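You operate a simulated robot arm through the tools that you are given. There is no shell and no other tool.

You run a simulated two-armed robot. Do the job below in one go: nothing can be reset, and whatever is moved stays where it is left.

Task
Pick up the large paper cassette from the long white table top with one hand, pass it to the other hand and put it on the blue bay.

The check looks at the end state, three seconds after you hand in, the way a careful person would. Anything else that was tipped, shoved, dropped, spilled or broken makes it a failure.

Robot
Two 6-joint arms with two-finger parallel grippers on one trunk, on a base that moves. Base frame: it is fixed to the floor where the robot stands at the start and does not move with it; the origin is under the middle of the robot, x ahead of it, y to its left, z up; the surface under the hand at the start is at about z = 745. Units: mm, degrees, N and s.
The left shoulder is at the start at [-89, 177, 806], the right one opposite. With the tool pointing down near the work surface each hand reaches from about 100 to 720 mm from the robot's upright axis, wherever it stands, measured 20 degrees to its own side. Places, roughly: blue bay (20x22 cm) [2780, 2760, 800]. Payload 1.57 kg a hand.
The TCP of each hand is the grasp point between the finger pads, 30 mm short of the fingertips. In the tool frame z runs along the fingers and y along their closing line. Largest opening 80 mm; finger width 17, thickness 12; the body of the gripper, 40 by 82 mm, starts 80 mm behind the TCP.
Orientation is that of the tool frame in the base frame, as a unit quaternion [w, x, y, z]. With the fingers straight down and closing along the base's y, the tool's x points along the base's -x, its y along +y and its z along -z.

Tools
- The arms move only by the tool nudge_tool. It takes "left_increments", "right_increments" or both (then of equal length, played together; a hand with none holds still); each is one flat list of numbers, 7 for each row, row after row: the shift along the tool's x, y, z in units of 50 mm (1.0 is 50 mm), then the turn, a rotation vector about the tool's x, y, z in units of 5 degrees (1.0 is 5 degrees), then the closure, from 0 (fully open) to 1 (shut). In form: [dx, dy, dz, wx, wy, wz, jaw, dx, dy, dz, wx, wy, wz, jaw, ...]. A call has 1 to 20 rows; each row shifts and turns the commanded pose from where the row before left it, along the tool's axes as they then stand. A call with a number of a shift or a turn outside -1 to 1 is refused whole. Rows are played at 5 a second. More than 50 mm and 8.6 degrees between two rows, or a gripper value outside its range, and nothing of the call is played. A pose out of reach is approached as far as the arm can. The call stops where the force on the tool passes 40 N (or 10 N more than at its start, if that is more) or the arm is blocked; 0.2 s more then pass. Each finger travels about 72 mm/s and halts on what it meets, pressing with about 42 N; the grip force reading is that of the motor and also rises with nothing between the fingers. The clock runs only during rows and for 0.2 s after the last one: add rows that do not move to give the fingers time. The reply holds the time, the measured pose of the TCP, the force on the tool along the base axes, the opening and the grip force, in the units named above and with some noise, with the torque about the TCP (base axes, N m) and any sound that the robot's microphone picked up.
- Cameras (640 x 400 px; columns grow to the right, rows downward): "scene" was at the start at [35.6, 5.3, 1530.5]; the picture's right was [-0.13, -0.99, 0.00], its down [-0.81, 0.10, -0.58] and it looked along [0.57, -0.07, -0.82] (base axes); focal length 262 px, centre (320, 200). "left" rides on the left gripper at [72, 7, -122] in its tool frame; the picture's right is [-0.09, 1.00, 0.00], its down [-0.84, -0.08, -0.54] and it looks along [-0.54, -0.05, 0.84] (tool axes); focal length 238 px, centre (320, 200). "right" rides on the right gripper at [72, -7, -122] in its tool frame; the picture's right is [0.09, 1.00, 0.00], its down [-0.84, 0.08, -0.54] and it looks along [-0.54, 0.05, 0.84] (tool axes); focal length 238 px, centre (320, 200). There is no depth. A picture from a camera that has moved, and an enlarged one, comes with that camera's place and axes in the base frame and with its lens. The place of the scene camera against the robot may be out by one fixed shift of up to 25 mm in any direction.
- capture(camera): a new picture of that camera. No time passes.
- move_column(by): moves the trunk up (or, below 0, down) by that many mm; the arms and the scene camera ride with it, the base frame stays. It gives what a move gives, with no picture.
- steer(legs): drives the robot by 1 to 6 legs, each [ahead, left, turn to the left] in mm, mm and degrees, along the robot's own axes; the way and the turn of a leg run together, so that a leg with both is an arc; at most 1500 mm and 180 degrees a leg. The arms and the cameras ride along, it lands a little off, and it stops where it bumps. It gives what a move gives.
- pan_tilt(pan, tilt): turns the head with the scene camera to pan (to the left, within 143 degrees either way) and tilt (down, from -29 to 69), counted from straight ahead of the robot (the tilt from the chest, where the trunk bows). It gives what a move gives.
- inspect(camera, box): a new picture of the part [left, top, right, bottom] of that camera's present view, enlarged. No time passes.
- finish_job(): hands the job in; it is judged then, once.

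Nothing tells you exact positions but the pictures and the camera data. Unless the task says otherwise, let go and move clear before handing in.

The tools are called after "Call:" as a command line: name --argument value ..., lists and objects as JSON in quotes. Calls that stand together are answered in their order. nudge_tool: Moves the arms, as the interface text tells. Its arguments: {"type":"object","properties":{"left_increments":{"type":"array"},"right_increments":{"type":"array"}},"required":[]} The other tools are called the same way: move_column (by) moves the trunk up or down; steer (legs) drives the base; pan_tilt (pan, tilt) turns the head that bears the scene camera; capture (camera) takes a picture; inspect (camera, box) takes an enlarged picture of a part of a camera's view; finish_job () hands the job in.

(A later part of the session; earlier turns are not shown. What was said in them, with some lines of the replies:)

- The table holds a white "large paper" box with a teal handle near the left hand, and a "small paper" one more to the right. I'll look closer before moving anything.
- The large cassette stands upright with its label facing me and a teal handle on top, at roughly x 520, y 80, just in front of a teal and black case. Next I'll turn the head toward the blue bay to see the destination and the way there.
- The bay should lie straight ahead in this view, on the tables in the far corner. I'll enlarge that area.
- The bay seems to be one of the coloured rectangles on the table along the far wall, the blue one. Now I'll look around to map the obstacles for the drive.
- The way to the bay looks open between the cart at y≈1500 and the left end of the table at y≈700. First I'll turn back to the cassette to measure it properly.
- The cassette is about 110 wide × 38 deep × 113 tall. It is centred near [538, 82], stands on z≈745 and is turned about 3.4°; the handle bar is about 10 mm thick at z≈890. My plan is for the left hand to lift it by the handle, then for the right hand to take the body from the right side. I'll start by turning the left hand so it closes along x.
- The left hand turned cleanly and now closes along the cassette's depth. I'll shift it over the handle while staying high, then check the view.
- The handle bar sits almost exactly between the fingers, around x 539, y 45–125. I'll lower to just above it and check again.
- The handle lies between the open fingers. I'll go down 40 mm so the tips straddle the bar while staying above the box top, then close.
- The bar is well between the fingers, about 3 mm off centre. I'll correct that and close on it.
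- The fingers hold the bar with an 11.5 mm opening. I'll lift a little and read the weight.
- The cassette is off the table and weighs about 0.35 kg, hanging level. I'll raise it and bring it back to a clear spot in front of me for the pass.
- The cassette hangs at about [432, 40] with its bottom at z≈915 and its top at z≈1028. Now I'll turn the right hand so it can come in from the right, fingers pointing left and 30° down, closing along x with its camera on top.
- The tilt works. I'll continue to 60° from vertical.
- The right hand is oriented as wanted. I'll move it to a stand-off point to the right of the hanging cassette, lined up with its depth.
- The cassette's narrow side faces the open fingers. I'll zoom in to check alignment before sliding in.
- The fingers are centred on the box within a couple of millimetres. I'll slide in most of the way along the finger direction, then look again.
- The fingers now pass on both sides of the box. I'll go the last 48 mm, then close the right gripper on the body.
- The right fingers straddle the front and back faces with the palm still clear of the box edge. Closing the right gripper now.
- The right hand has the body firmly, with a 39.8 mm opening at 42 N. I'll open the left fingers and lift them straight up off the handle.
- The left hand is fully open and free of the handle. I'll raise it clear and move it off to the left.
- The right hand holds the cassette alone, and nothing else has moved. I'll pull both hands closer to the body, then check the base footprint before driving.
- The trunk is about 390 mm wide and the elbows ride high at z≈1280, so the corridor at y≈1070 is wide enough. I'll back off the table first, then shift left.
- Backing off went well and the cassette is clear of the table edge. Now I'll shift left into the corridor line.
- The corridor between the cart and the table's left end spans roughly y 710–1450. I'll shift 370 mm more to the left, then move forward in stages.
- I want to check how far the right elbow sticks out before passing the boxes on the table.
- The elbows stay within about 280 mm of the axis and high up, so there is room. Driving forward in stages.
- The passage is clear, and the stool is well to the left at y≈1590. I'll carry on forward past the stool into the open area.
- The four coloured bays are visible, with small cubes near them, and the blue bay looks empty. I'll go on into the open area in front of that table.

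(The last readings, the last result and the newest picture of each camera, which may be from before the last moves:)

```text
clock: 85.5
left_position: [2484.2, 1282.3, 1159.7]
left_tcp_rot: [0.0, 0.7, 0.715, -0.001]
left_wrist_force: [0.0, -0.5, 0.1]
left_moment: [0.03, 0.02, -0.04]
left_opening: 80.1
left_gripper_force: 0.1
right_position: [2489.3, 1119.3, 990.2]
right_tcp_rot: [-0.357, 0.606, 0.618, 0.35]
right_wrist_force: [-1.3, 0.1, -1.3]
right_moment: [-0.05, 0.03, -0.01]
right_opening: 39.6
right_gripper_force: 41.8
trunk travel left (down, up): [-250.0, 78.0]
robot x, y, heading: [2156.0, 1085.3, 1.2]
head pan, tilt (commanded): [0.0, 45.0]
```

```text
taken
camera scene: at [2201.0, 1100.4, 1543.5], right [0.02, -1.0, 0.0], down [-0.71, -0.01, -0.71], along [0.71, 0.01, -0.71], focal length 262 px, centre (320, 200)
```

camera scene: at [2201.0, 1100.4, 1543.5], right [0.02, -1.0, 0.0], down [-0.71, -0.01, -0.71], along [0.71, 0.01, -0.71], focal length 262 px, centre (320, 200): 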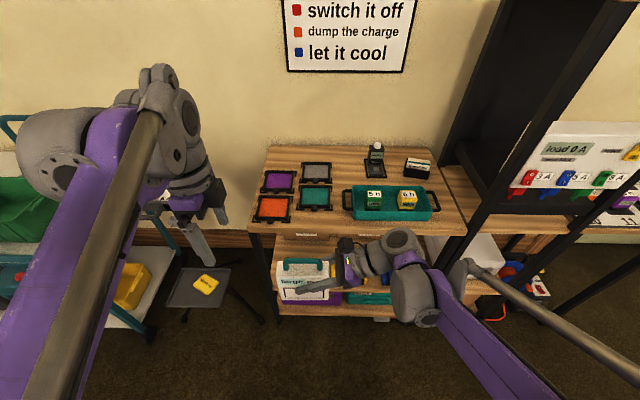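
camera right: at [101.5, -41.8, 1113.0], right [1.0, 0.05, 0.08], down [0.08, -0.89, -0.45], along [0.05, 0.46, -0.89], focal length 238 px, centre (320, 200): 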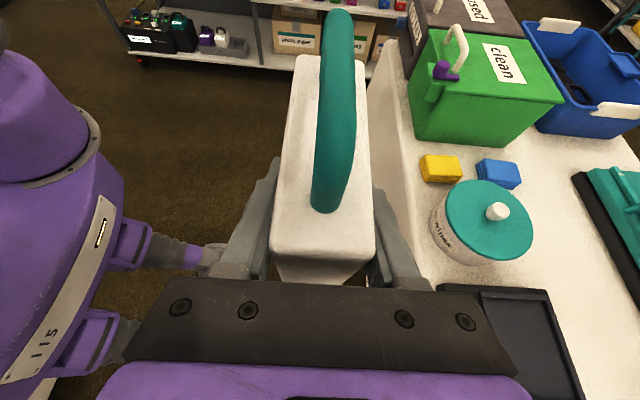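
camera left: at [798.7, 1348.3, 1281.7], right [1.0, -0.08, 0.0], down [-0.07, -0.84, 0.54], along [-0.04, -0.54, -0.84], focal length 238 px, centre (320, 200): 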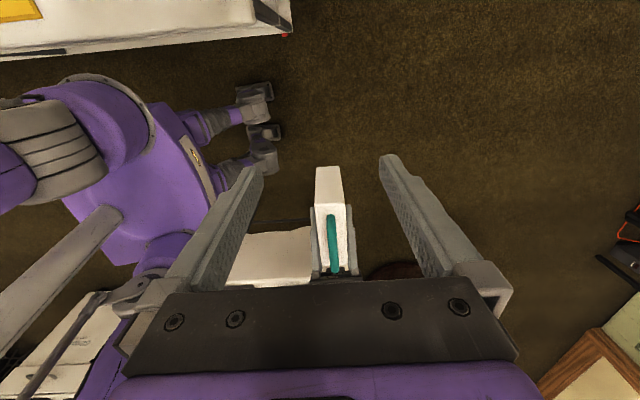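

I'm level with the shelves now, and the teal cart in front of the bay table sticks out to about x 2550. I'll back up about 110 mm, square up, and shift left toward the bay.

Call:
steer --legs '[[-110, 0, -1.3], [0, 1200, 0]]'

Call:
capture --camera "scene"

Call:
pan_tilt --pan 30 --tilt 40

Call:
capture --camera "scene"

```text
clock: 97.0
left_position: [2391.0, 2459.1, 1159.4]
left_tcp_rot: [0.001, 0.712, 0.703, 0.0]
left_wrist_force: [-0.1, -0.5, 1.0]
left_moment: [-0.04, -0.02, 0.02]
left_opening: 80.1
left_gripper_force: 0.0
right_position: [2391.8, 2296.3, 990.9]
right_tcp_rot: [-0.351, 0.617, 0.608, 0.356]
right_wrist_force: [0.3, -0.1, 0.1]
right_moment: [-0.04, 0.0, -0.04]
right_opening: 39.9
right_gripper_force: 42.2
trunk travel left (down, up): [-250.0, 78.0]
robot x, y, heading: [2055.3, 2272.2, -0.8]
head pan, tilt (commanded): [0.0, 45.0]
```

```text
taken
camera scene: at [2101.4, 2286.7, 1543.5], right [-0.01, -1.0, 0.0], down [-0.71, 0.01, -0.71], along [0.71, -0.01, -0.71], focal length 262 px, centre (320, 200)
```

scene: 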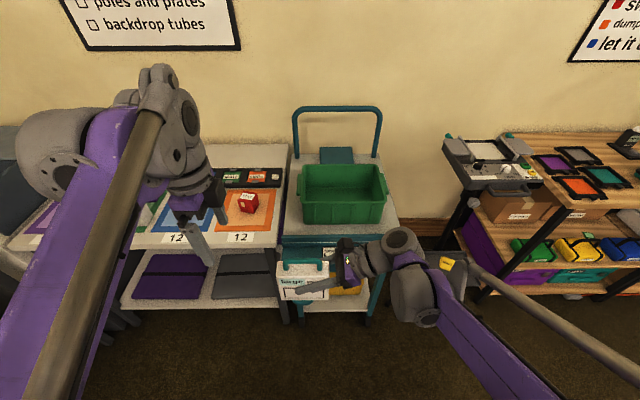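

```text
clock: 97.9
left_position: [2390.0, 2457.6, 1158.6]
left_tcp_rot: [0.0, 0.712, 0.703, -0.001]
left_wrist_force: [0.0, 0.3, 0.2]
left_moment: [0.01, 0.02, -0.02]
left_opening: 80.2
left_gripper_force: 0.1
right_position: [2392.3, 2296.0, 989.3]
right_tcp_rot: [-0.351, 0.617, 0.607, 0.356]
right_wrist_force: [0.0, -0.1, 0.2]
right_moment: [-0.05, -0.01, -0.01]
right_opening: 39.8
right_gripper_force: 41.9
trunk travel left (down, up): [-250.0, 78.0]
robot x, y, heading: [2055.7, 2273.0, -0.7]
head pan, tilt (commanded): [30.0, 40.0]
```

```text
taken
camera scene: at [2094.4, 2329.2, 1550.7], right [0.49, -0.87, 0.0], down [-0.56, -0.31, -0.77], along [0.67, 0.37, -0.64], focal length 262 px, centre (320, 200)
```

scene: 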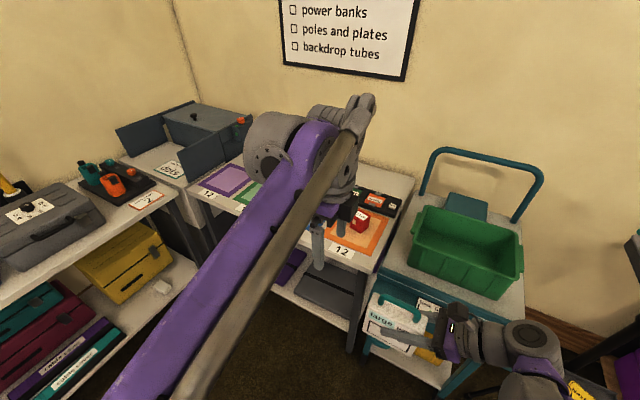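

The blue bay lies left of the orange one. I'll shift about 480 mm further left so it is straight ahead.

Call:
steer --legs '[[0, 470, 0.6]]'

Call:
pan_tilt --pan 0 --tilt 50

Call:
capture --camera "scene"

Call:
inspect --camera "scene" --box '[200, 80, 460, 260]'

Call:
capture --camera "right"

Call:
capture --camera "left"

```text
clock: 102.6
left_position: [2392.8, 2934.2, 1159.9]
left_tcp_rot: [0.001, 0.708, 0.706, 0.0]
left_wrist_force: [0.0, 0.0, 0.2]
left_moment: [-0.02, -0.02, 0.02]
left_opening: 80.2
left_gripper_force: 0.1
right_position: [2395.9, 2769.4, 990.1]
right_tcp_rot: [-0.353, 0.614, 0.611, 0.355]
right_wrist_force: [0.2, -0.8, 0.5]
right_moment: [-0.02, -0.01, 0.02]
right_opening: 39.7
right_gripper_force: 42.1
trunk travel left (down, up): [-250.0, 78.0]
robot x, y, heading: [2059.0, 2745.8, 0.0]
head pan, tilt (commanded): [30.0, 40.0]
```

```text
clock: 103.5
left_position: [2392.4, 2933.0, 1159.4]
left_tcp_rot: [0.0, 0.708, 0.706, 0.001]
left_wrist_force: [1.0, -0.1, 0.1]
left_moment: [0.0, -0.03, 0.0]
left_opening: 80.0
left_gripper_force: 0.2
right_position: [2397.1, 2770.9, 989.9]
right_tcp_rot: [-0.353, 0.613, 0.612, 0.354]
right_wrist_force: [-0.3, -0.1, -0.2]
right_moment: [-0.03, 0.01, 0.02]
right_opening: 39.6
right_gripper_force: 41.9
trunk travel left (down, up): [-250.0, 78.0]
robot x, y, heading: [2058.9, 2739.2, -0.4]
head pan, tilt (commanded): [0.0, 50.0]
```

```text
taken
camera scene: at [2101.4, 2758.4, 1536.6], right [0.0, -1.0, 0.0], down [-0.77, 0.0, -0.64], along [0.64, 0.0, -0.77], focal length 262 px, centre (320, 200)
```

scene: 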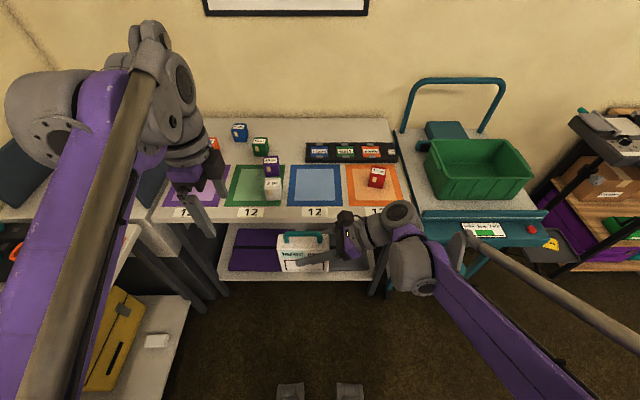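

```text
2.22 times, centred on (330, 170) of scene
camera zoom: at [2101.4, 2758.4, 1536.6], right [0.0, -1.0, 0.0], down [-0.77, 0.0, -0.64], along [0.64, 0.0, -0.77], focal length 582 px, centre (298, 267)
```

zoom: 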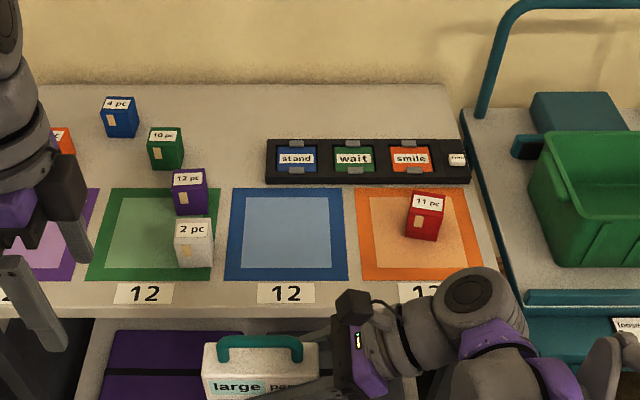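

```text
taken
camera right: at [2387.8, 2700.7, 1113.0], right [1.0, 0.04, 0.08], down [0.07, -0.89, -0.45], along [0.05, 0.46, -0.89], focal length 238 px, centre (320, 200)
```

right: 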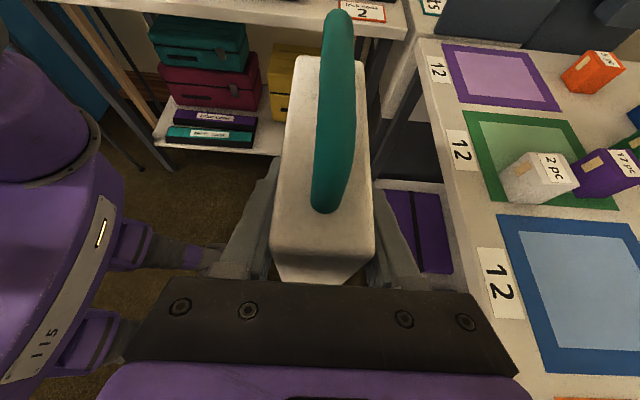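

```text
taken
camera left: at [2398.8, 3005.9, 1281.8], right [1.0, -0.1, 0.0], down [-0.08, -0.84, 0.54], along [-0.05, -0.54, -0.84], focal length 238 px, centre (320, 200)
```

left: 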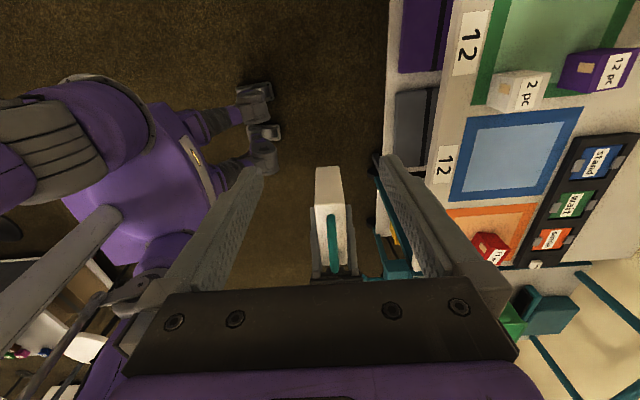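

The blue bay is empty and measures about x 2675–2895, y 2664–2862, with its centre near [2784, 2763]. The white and red cubes stand outside it, in the neighbouring bays. I'll drive 290 mm forward with the cassette held well above the table.

Call:
steer --legs '[[290, -12, 0]]'

Call:
capture --camera "scene"

Call:
capture --camera "right"

Call:
capture --camera "left"

```text
clock: 105.5
left_position: [2675.5, 2921.2, 1158.7]
left_tcp_rot: [0.001, 0.708, 0.706, 0.001]
left_wrist_force: [0.1, -0.9, -0.6]
left_moment: [0.0, -0.02, 0.0]
left_opening: 79.9
left_gripper_force: 0.0
right_position: [2679.4, 2758.2, 989.8]
right_tcp_rot: [-0.353, 0.613, 0.612, 0.353]
right_wrist_force: [-0.5, 0.1, -0.3]
right_moment: [-0.04, -0.02, 0.03]
right_opening: 39.4
right_gripper_force: 41.9
trunk travel left (down, up): [-250.0, 78.0]
robot x, y, heading: [2341.9, 2729.8, -0.2]
head pan, tilt (commanded): [0.0, 50.0]
```

```text
taken
camera scene: at [2384.2, 2745.4, 1536.5], right [0.0, -1.0, 0.0], down [-0.77, 0.0, -0.64], along [0.64, 0.0, -0.77], focal length 262 px, centre (320, 200)
```

scene: 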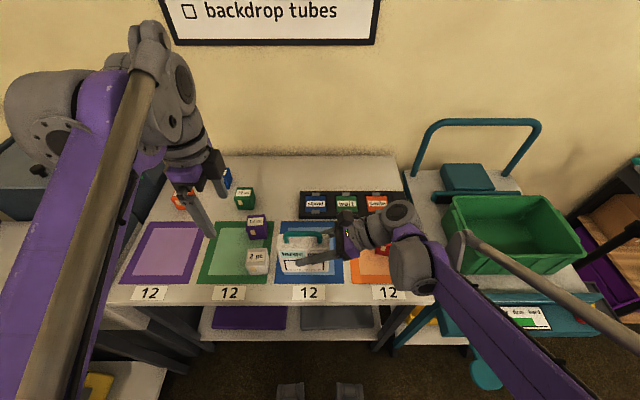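

```text
taken
camera right: at [2670.5, 2687.9, 1112.8], right [1.0, 0.04, 0.08], down [0.07, -0.89, -0.45], along [0.05, 0.46, -0.89], focal length 238 px, centre (320, 200)
```

right: 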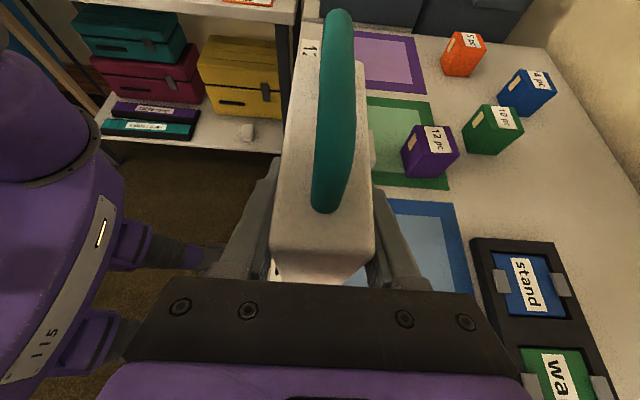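

```text
taken
camera left: at [2681.6, 2993.0, 1281.7], right [1.0, -0.1, 0.0], down [-0.08, -0.84, 0.54], along [-0.05, -0.54, -0.84], focal length 238 px, centre (320, 200)
```

left: 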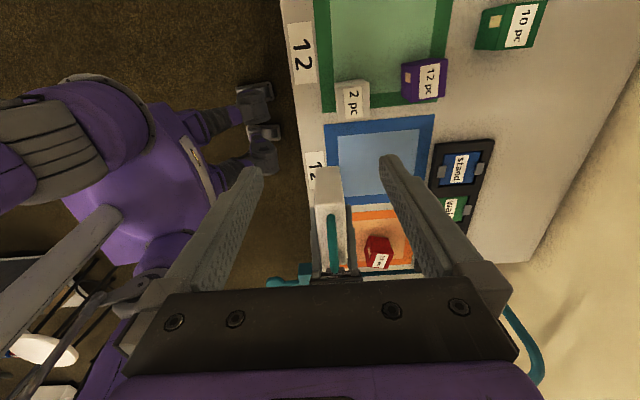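

The cassette now hangs over the front edge of the blue bay. I'll zoom in on the left camera to get its offset from the hand and from the bay.

Call:
inspect --camera "left" --box '[270, 90, 450, 290]'

Call:
inspect --camera "scene" --box '[180, 170, 440, 310]'

```text
2.00 times, centred on (360, 190) of left
camera zoom: at [2681.6, 2993.0, 1281.7], right [1.0, -0.1, 0.0], down [-0.08, -0.84, 0.54], along [-0.05, -0.54, -0.84], focal length 477 px, centre (240, 220)
```

zoom: 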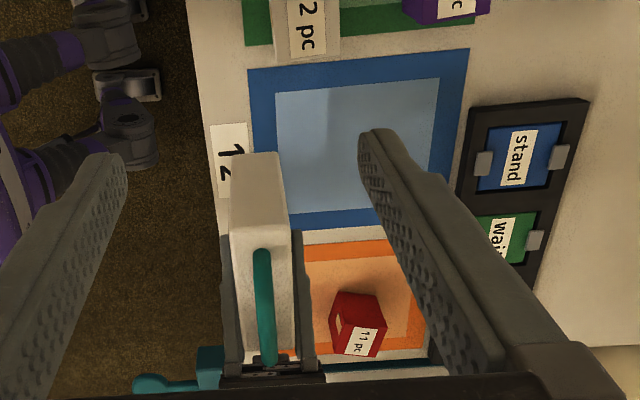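

```text
2.46 times, centred on (310, 240) of scene
camera zoom: at [2384.2, 2745.4, 1536.5], right [0.0, -1.0, 0.0], down [-0.77, 0.0, -0.64], along [0.64, 0.0, -0.77], focal length 644 px, centre (345, 102)
```

zoom: 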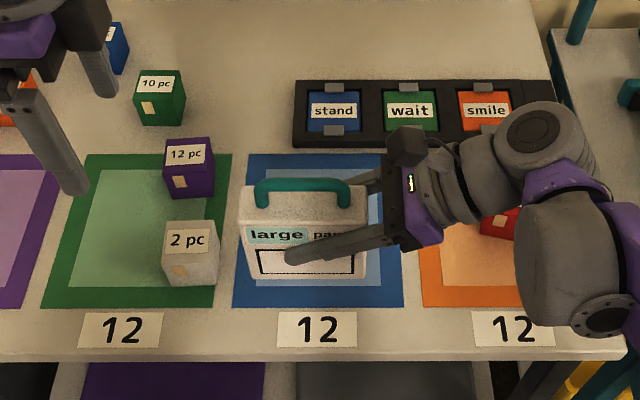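

The bay centre is about [2786, 2763], and the cassette's centre is about 9 mm left of the hand point. I'll extend 106 mm over the bay, then lower to about 25 mm above the surface.

Call:
nudge_tool --right_increments '[-0.04, 0.426, -0.069, 0, 0, 0, 1, 0, 0.426, 0, 0, 0, 0, 1, 0, 0.426, 0, 0, 0, 0, 1, 0, 0.426, 0, 0, 0, 0, 1, 0, 0.426, 0, 0, 0, 0, 1, 0, 0, 0, 0, 0, 0, 1, -0.26, 0, 0.15, 0, 0, 0, 1, -0.26, 0, 0.15, 0, 0, 0, 1, -0.26, 0, 0.15, 0, 0, 0, 1, -0.26, 0, 0.15, 0, 0, 0, 1, -0.26, 0, 0.15, 0, 0, 0, 1, -0.26, 0, 0.15, 0, 0, 0, 1, 0, 0, 0, 0, 0, 0, 1]'

Call:
inspect --camera "left" --box '[270, 90, 500, 290]'

Call:
inspect --camera "scene" --box '[180, 150, 480, 310]'

Call:
capture --camera "right"

```text
clock: 108.3
left_position: [2674.9, 2921.6, 1158.7]
left_tcp_rot: [0.0, 0.708, 0.706, 0.0]
left_wrist_force: [-0.5, -0.4, 0.8]
left_moment: [0.01, 0.0, 0.04]
left_opening: 80.0
left_gripper_force: 0.1
right_position: [2785.4, 2754.2, 900.6]
right_tcp_rot: [-0.353, 0.613, 0.612, 0.354]
right_wrist_force: [0.6, 0.0, 0.5]
right_moment: [-0.02, 0.0, 0.01]
right_opening: 39.6
right_gripper_force: 41.9
trunk travel left (down, up): [-250.0, 78.0]
robot x, y, heading: [2345.1, 2726.2, -0.2]
head pan, tilt (commanded): [0.0, 50.0]
```

```text
2.00 times, centred on (385, 190) of left
camera zoom: at [2681.2, 2993.1, 1281.8], right [1.0, -0.1, 0.0], down [-0.08, -0.84, 0.54], along [-0.05, -0.54, -0.84], focal length 477 px, centre (190, 220)
```

zoom: 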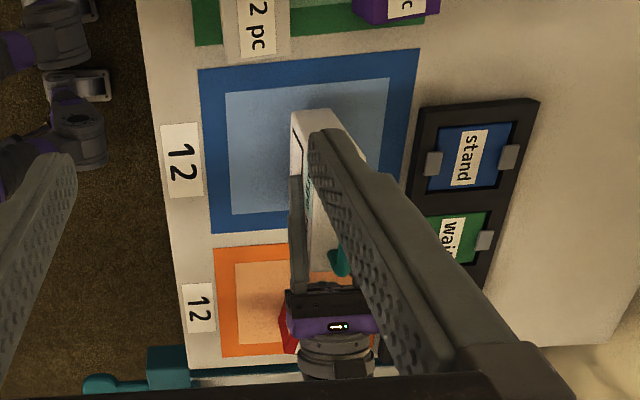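

```text
2.13 times, centred on (330, 230) of scene
camera zoom: at [2383.8, 2745.5, 1536.6], right [0.0, -1.0, 0.0], down [-0.77, 0.0, -0.64], along [0.64, 0.0, -0.77], focal length 559 px, centre (299, 136)
```

zoom: 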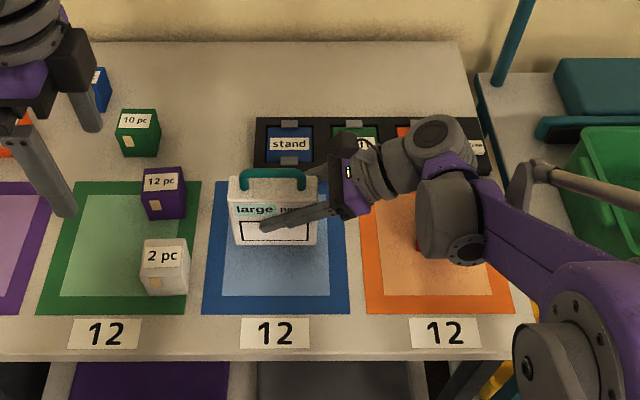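

```text
taken
camera right: at [2777.5, 2683.3, 1023.9], right [1.0, 0.04, 0.08], down [0.07, -0.89, -0.45], along [0.05, 0.46, -0.89], focal length 238 px, centre (320, 200)
```

right: 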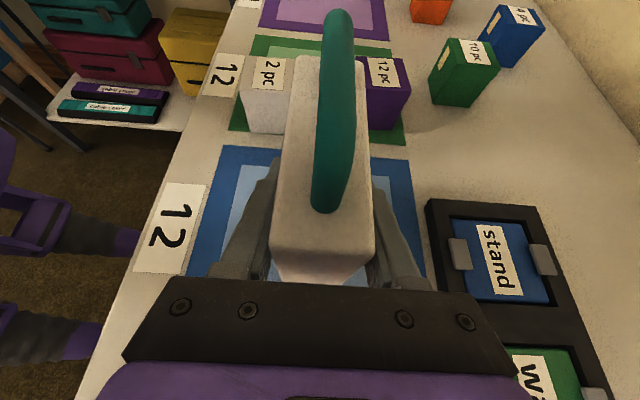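

The cassette hangs centred over the blue bay, and the wrist is well above the red cube. I'll lower 18 mm more, then feel for the surface in small steps.

Call:
nudge_tool --right_increments '[-0.078, 0, 0.045, 0, 0, 0, 1, -0.078, 0, 0.045, 0, 0, 0, 1, -0.078, 0, 0.045, 0, 0, 0, 1, -0.078, 0, 0.045, 0, 0, 0, 1, 0, 0, 0, 0, 0, 0, 1]'

Call:
inspect --camera "scene" --box '[240, 190, 400, 310]'

Call:
inspect --camera "right" --box '[160, 100, 480, 300]'

```text
clock: 109.5
left_position: [2675.6, 2921.0, 1159.9]
left_tcp_rot: [0.0, 0.708, 0.706, 0.001]
left_wrist_force: [-0.3, 0.4, -0.2]
left_moment: [-0.02, 0.01, -0.01]
left_opening: 79.9
left_gripper_force: 0.2
right_position: [2786.0, 2753.6, 881.4]
right_tcp_rot: [-0.353, 0.614, 0.611, 0.354]
right_wrist_force: [0.4, -0.2, 1.0]
right_moment: [-0.05, 0.01, 0.01]
right_opening: 39.6
right_gripper_force: 42.0
trunk travel left (down, up): [-250.0, 78.0]
robot x, y, heading: [2341.3, 2736.2, -0.1]
head pan, tilt (commanded): [0.0, 50.0]
```

```text
3.33 times, centred on (320, 250) of scene
camera zoom: at [2383.9, 2745.5, 1536.6], right [0.0, -1.0, 0.0], down [-0.77, 0.0, -0.64], along [0.64, 0.0, -0.77], focal length 873 px, centre (320, 33)
```

zoom: 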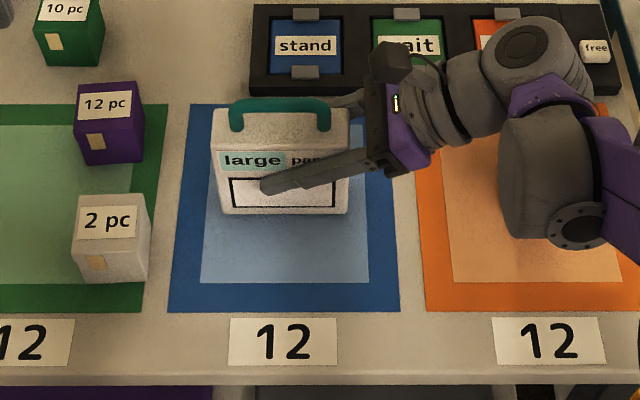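

```text
2.00 times, centred on (320, 200) of right
camera zoom: at [2777.3, 2683.4, 1005.5], right [1.0, 0.04, 0.08], down [0.07, -0.89, -0.45], along [0.05, 0.46, -0.89], focal length 477 px, centre (320, 200)
```

zoom: 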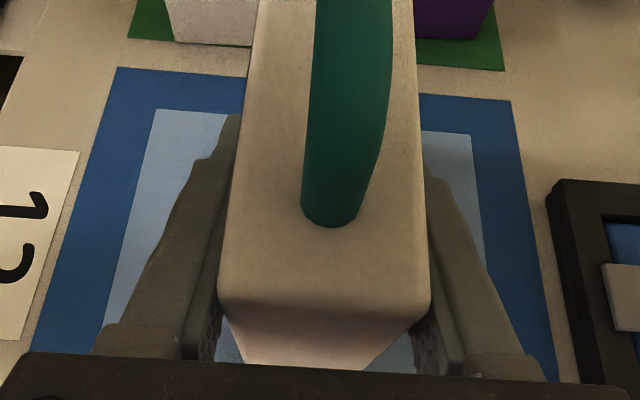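

The cassette sits a few millimetres above the middle of the blue bay. I'll now step down about 1 mm at a time and watch the force.

Call:
nudge_tool --right_increments '[-0.0173, 0, 0.01, 0, 0, 0, 1, -0.0173, 0, 0.01, 0, 0, 0, 1, -0.0173, 0, 0.01, 0, 0, 0, 1, -0.0173, 0, 0.01, 0, 0, 0, 1, 0, 0, 0, 0, 0, 0, 1]'

```text
clock: 110.7
left_position: [2674.2, 2921.2, 1160.5]
left_tcp_rot: [0.001, 0.708, 0.706, 0.001]
left_wrist_force: [-0.7, 0.0, 0.5]
left_moment: [0.01, 0.02, -0.05]
left_opening: 79.8
left_gripper_force: 0.0
right_position: [2784.6, 2752.6, 879.9]
right_tcp_rot: [-0.353, 0.613, 0.611, 0.356]
right_wrist_force: [10.6, -3.4, 36.7]
right_moment: [-0.5, -0.24, -0.05]
right_opening: 39.8
right_gripper_force: 42.1
trunk travel left (down, up): [-250.0, 78.0]
robot x, y, heading: [2344.0, 2726.4, -0.1]
head pan, tilt (commanded): [0.0, 50.0]
```

It touched at TCP z≈880 and is pressing with about 37 N. I'll ease up about 2.5 mm to take the pressure off before letting go.

Call:
nudge_tool --right_increments '[0.0217, 0, -0.0125, 0, 0, 0, 1, 0.0217, 0, -0.0125, 0, 0, 0, 1, 0, 0, 0, 0, 0, 0, 1]'

Call:
inspect --camera "scene" --box '[240, 190, 400, 310]'

Call:
inspect --camera "left" --box '[270, 90, 500, 290]'

```text
clock: 111.5
left_position: [2675.3, 2922.0, 1159.7]
left_tcp_rot: [0.0, 0.709, 0.705, 0.0]
left_wrist_force: [-0.8, 0.3, 0.5]
left_moment: [-0.02, 0.0, 0.0]
left_opening: 80.1
left_gripper_force: 0.0
right_position: [2783.5, 2754.2, 880.1]
right_tcp_rot: [-0.352, 0.614, 0.612, 0.353]
right_wrist_force: [0.0, 2.7, 1.5]
right_moment: [0.35, 0.0, -0.08]
right_opening: 39.9
right_gripper_force: 41.9
trunk travel left (down, up): [-250.0, 78.0]
robot x, y, heading: [2337.8, 2728.5, -0.1]
head pan, tilt (commanded): [0.0, 50.0]
```

```text
3.33 times, centred on (320, 250) of scene
camera zoom: at [2383.7, 2745.6, 1536.4], right [0.0, -1.0, 0.0], down [-0.77, 0.0, -0.64], along [0.64, 0.0, -0.77], focal length 873 px, centre (320, 33)
```

zoom: 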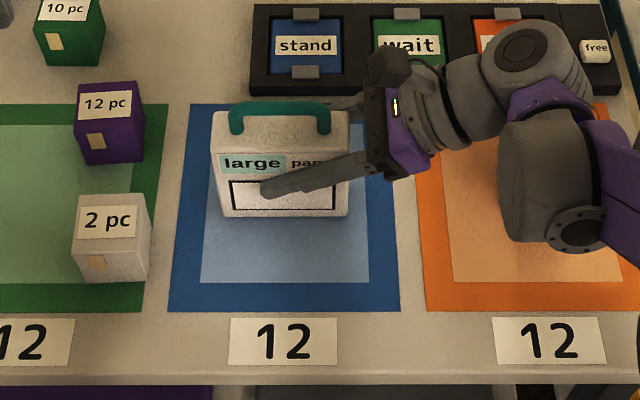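

```text
2.00 times, centred on (385, 190) of left
camera zoom: at [2681.1, 2993.3, 1281.6], right [1.0, -0.1, 0.0], down [-0.08, -0.84, 0.54], along [-0.05, -0.54, -0.84], focal length 477 px, centre (190, 220)
```

zoom: 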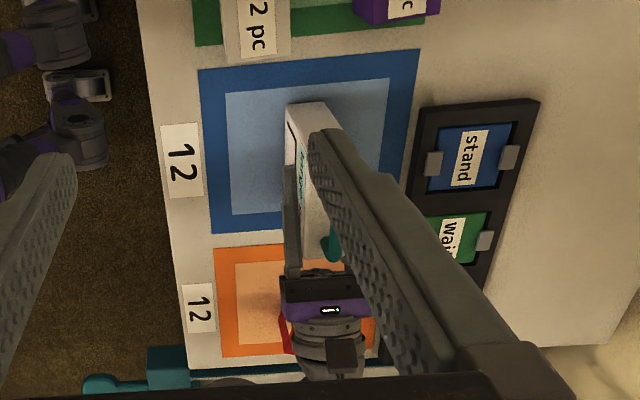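

Contact is now light, about 1.5 N, and the cassette stands in the middle of the bay. I'll open the right fingers gradually.

Call:
nudge_tool --right_increments '[0, 0, 0, 0, 0, 0, 0.6, 0, 0, 0, 0, 0, 0, 0.52, 0, 0, 0, 0, 0, 0, 0.48, 0, 0, 0, 0, 0, 0, 0.44, 0, 0, 0, 0, 0, 0, 0.38, 0, 0, 0, 0, 0, 0, 0.25, 0, 0, 0, 0, 0, 0, 0.1, 0, 0, 0, 0, 0, 0, 0, 0, 0, 0, 0, 0, 0, 0]'

Call:
inspect --camera "scene" --box '[240, 190, 400, 310]'

Call:
capture --camera "right"

Call:
inspect --camera "left" --box '[270, 90, 500, 290]'

```text
clock: 113.5
left_position: [2676.3, 2921.3, 1159.3]
left_tcp_rot: [0.0, 0.708, 0.706, -0.001]
left_wrist_force: [0.4, -0.9, 0.3]
left_moment: [0.02, 0.0, -0.01]
left_opening: 80.2
left_gripper_force: 0.0
right_position: [2783.6, 2754.5, 880.8]
right_tcp_rot: [-0.353, 0.614, 0.611, 0.355]
right_wrist_force: [-0.7, -0.1, -0.7]
right_moment: [-0.01, -0.01, -0.02]
right_opening: 79.8
right_gripper_force: 0.0
trunk travel left (down, up): [-250.0, 78.0]
robot x, y, heading: [2344.2, 2731.7, -0.4]
head pan, tilt (commanded): [0.0, 50.0]
```

```text
3.33 times, centred on (320, 250) of scene
camera zoom: at [2383.7, 2745.4, 1536.6], right [0.0, -1.0, 0.0], down [-0.77, 0.0, -0.64], along [0.64, 0.0, -0.77], focal length 873 px, centre (320, 33)
```

zoom: 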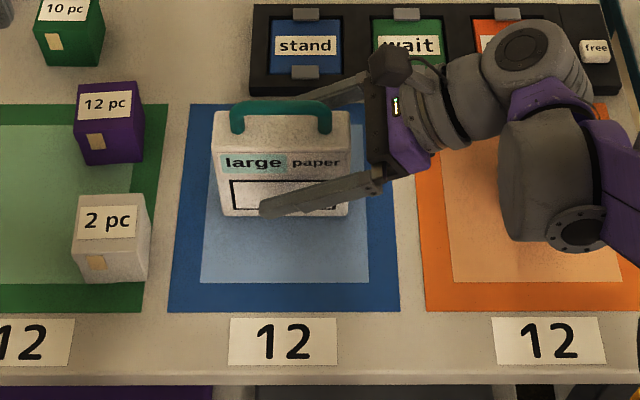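

```text
taken
camera right: at [2776.0, 2683.3, 1003.5], right [1.0, 0.04, 0.08], down [0.07, -0.89, -0.45], along [0.05, 0.46, -0.89], focal length 238 px, centre (320, 200)
```

right: 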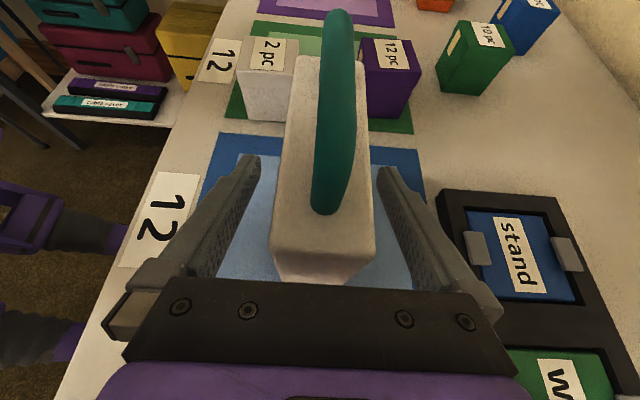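

```text
2.00 times, centred on (385, 190) of left
camera zoom: at [2681.2, 2993.0, 1281.8], right [1.0, -0.1, 0.0], down [-0.08, -0.84, 0.54], along [-0.05, -0.54, -0.84], focal length 477 px, centre (190, 220)
```

zoom: 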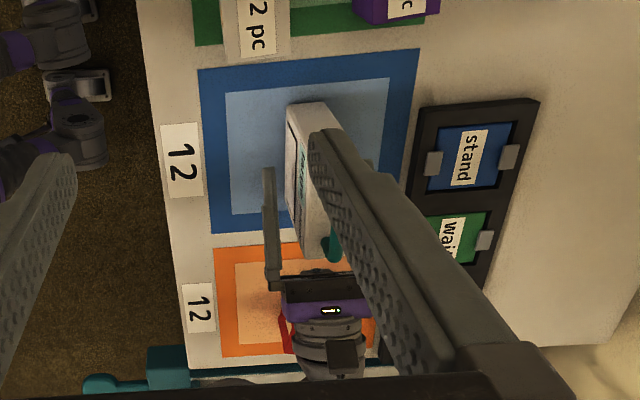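

The cassette stands freely on the blue bay. I'll draw the right hand back along its fingers and then up.

Call:
nudge_tool --right_increments '[0, 0, -0.2, 0, 0, 0, 0, 0, 0, -0.4, 0, 0, 0, 0, 0, 0, -0.4, 0, 0, 0, 0, 0, 0, -0.4, 0, 0, 0, 0, 0, 0, -0.4, 0, 0, 0, 0, 0, 0, -0.4, 0, 0, 0, 0, 0, 0, -0.2, 0, 0, 0, 0, 0.5, 0, -0.29, 0, 0, 0, 0, 0.5, 0, -0.29, 0, 0, 0, 0, 0, 0, 0, 0, 0, 0, 0]'

Call:
capture --camera "scene"

Call:
capture --camera "right"

Call:
inspect --camera "scene" --box '[180, 150, 480, 310]'

```text
clock: 115.7
left_position: [2676.0, 2921.4, 1158.6]
left_tcp_rot: [0.001, 0.708, 0.706, 0.0]
left_wrist_force: [0.9, 0.0, 0.3]
left_moment: [-0.02, 0.04, -0.01]
left_opening: 79.6
left_gripper_force: 0.0
right_position: [2783.2, 2649.7, 999.6]
right_tcp_rot: [-0.353, 0.613, 0.611, 0.354]
right_wrist_force: [0.2, -0.1, -0.7]
right_moment: [-0.01, 0.01, 0.0]
right_opening: 80.0
right_gripper_force: 0.2
trunk travel left (down, up): [-250.0, 78.0]
robot x, y, heading: [2339.4, 2731.9, -0.2]
head pan, tilt (commanded): [0.0, 50.0]
```

```text
taken
camera scene: at [2384.0, 2745.3, 1536.6], right [0.0, -1.0, 0.0], down [-0.77, 0.0, -0.64], along [0.64, 0.0, -0.77], focal length 262 px, centre (320, 200)
```

scene: 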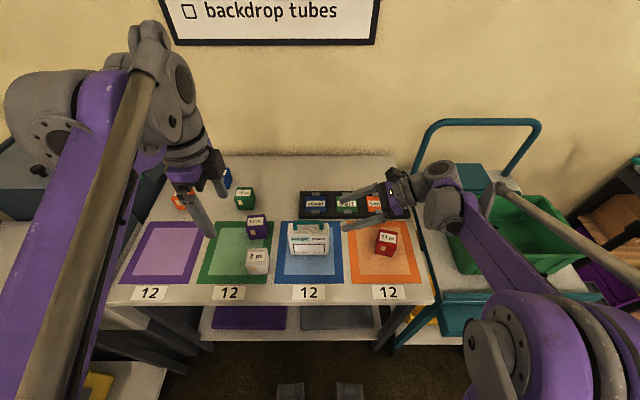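

```text
taken
camera right: at [2776.0, 2579.7, 1123.1], right [1.0, 0.04, 0.08], down [0.07, -0.89, -0.45], along [0.05, 0.46, -0.89], focal length 238 px, centre (320, 200)
```

right: 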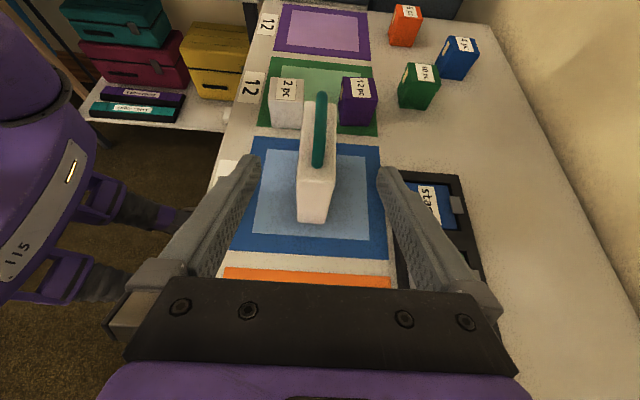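

```text
2.13 times, centred on (330, 230) of scene
camera zoom: at [2384.0, 2745.3, 1536.6], right [0.0, -1.0, 0.0], down [-0.77, 0.0, -0.64], along [0.64, 0.0, -0.77], focal length 559 px, centre (299, 136)
```

zoom: 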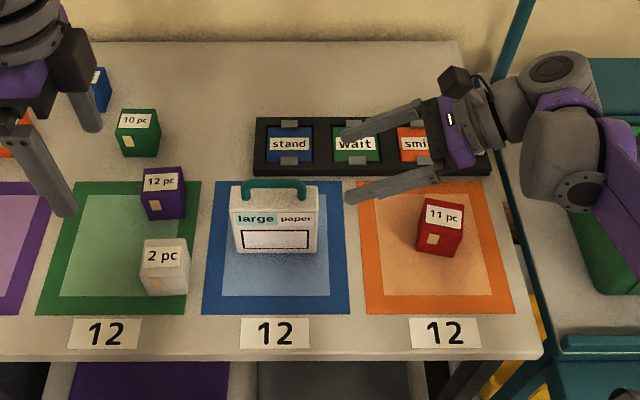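

The cassette stands upright and centred on the blue bay. The cubes and trays around it are untouched, and both hands are open and clear, so I'm handing in.

Call:
finish_job

```text
The job is handed in.
```

The large paper cassette is standing upright in the middle of the blue bay, and I've handed the job in. I don't have the check's result.

- **Pick-up and pass:** The left hand lifted the cassette off the white table by its handle. The right hand then took it by the body, and the left let go and moved clear.
- **Placing:** I drove to the far table and lowered it with the right hand. It touched down at about 37 N, slightly sooner than expected. I eased off to about 1.5 N before opening the fingers.
- **Surroundings:** In the last pictures the cubes and trays near the bay were where they had been. No drive leg was stopped by a bump. Both hands were open and clear of the cassette when I handed in.
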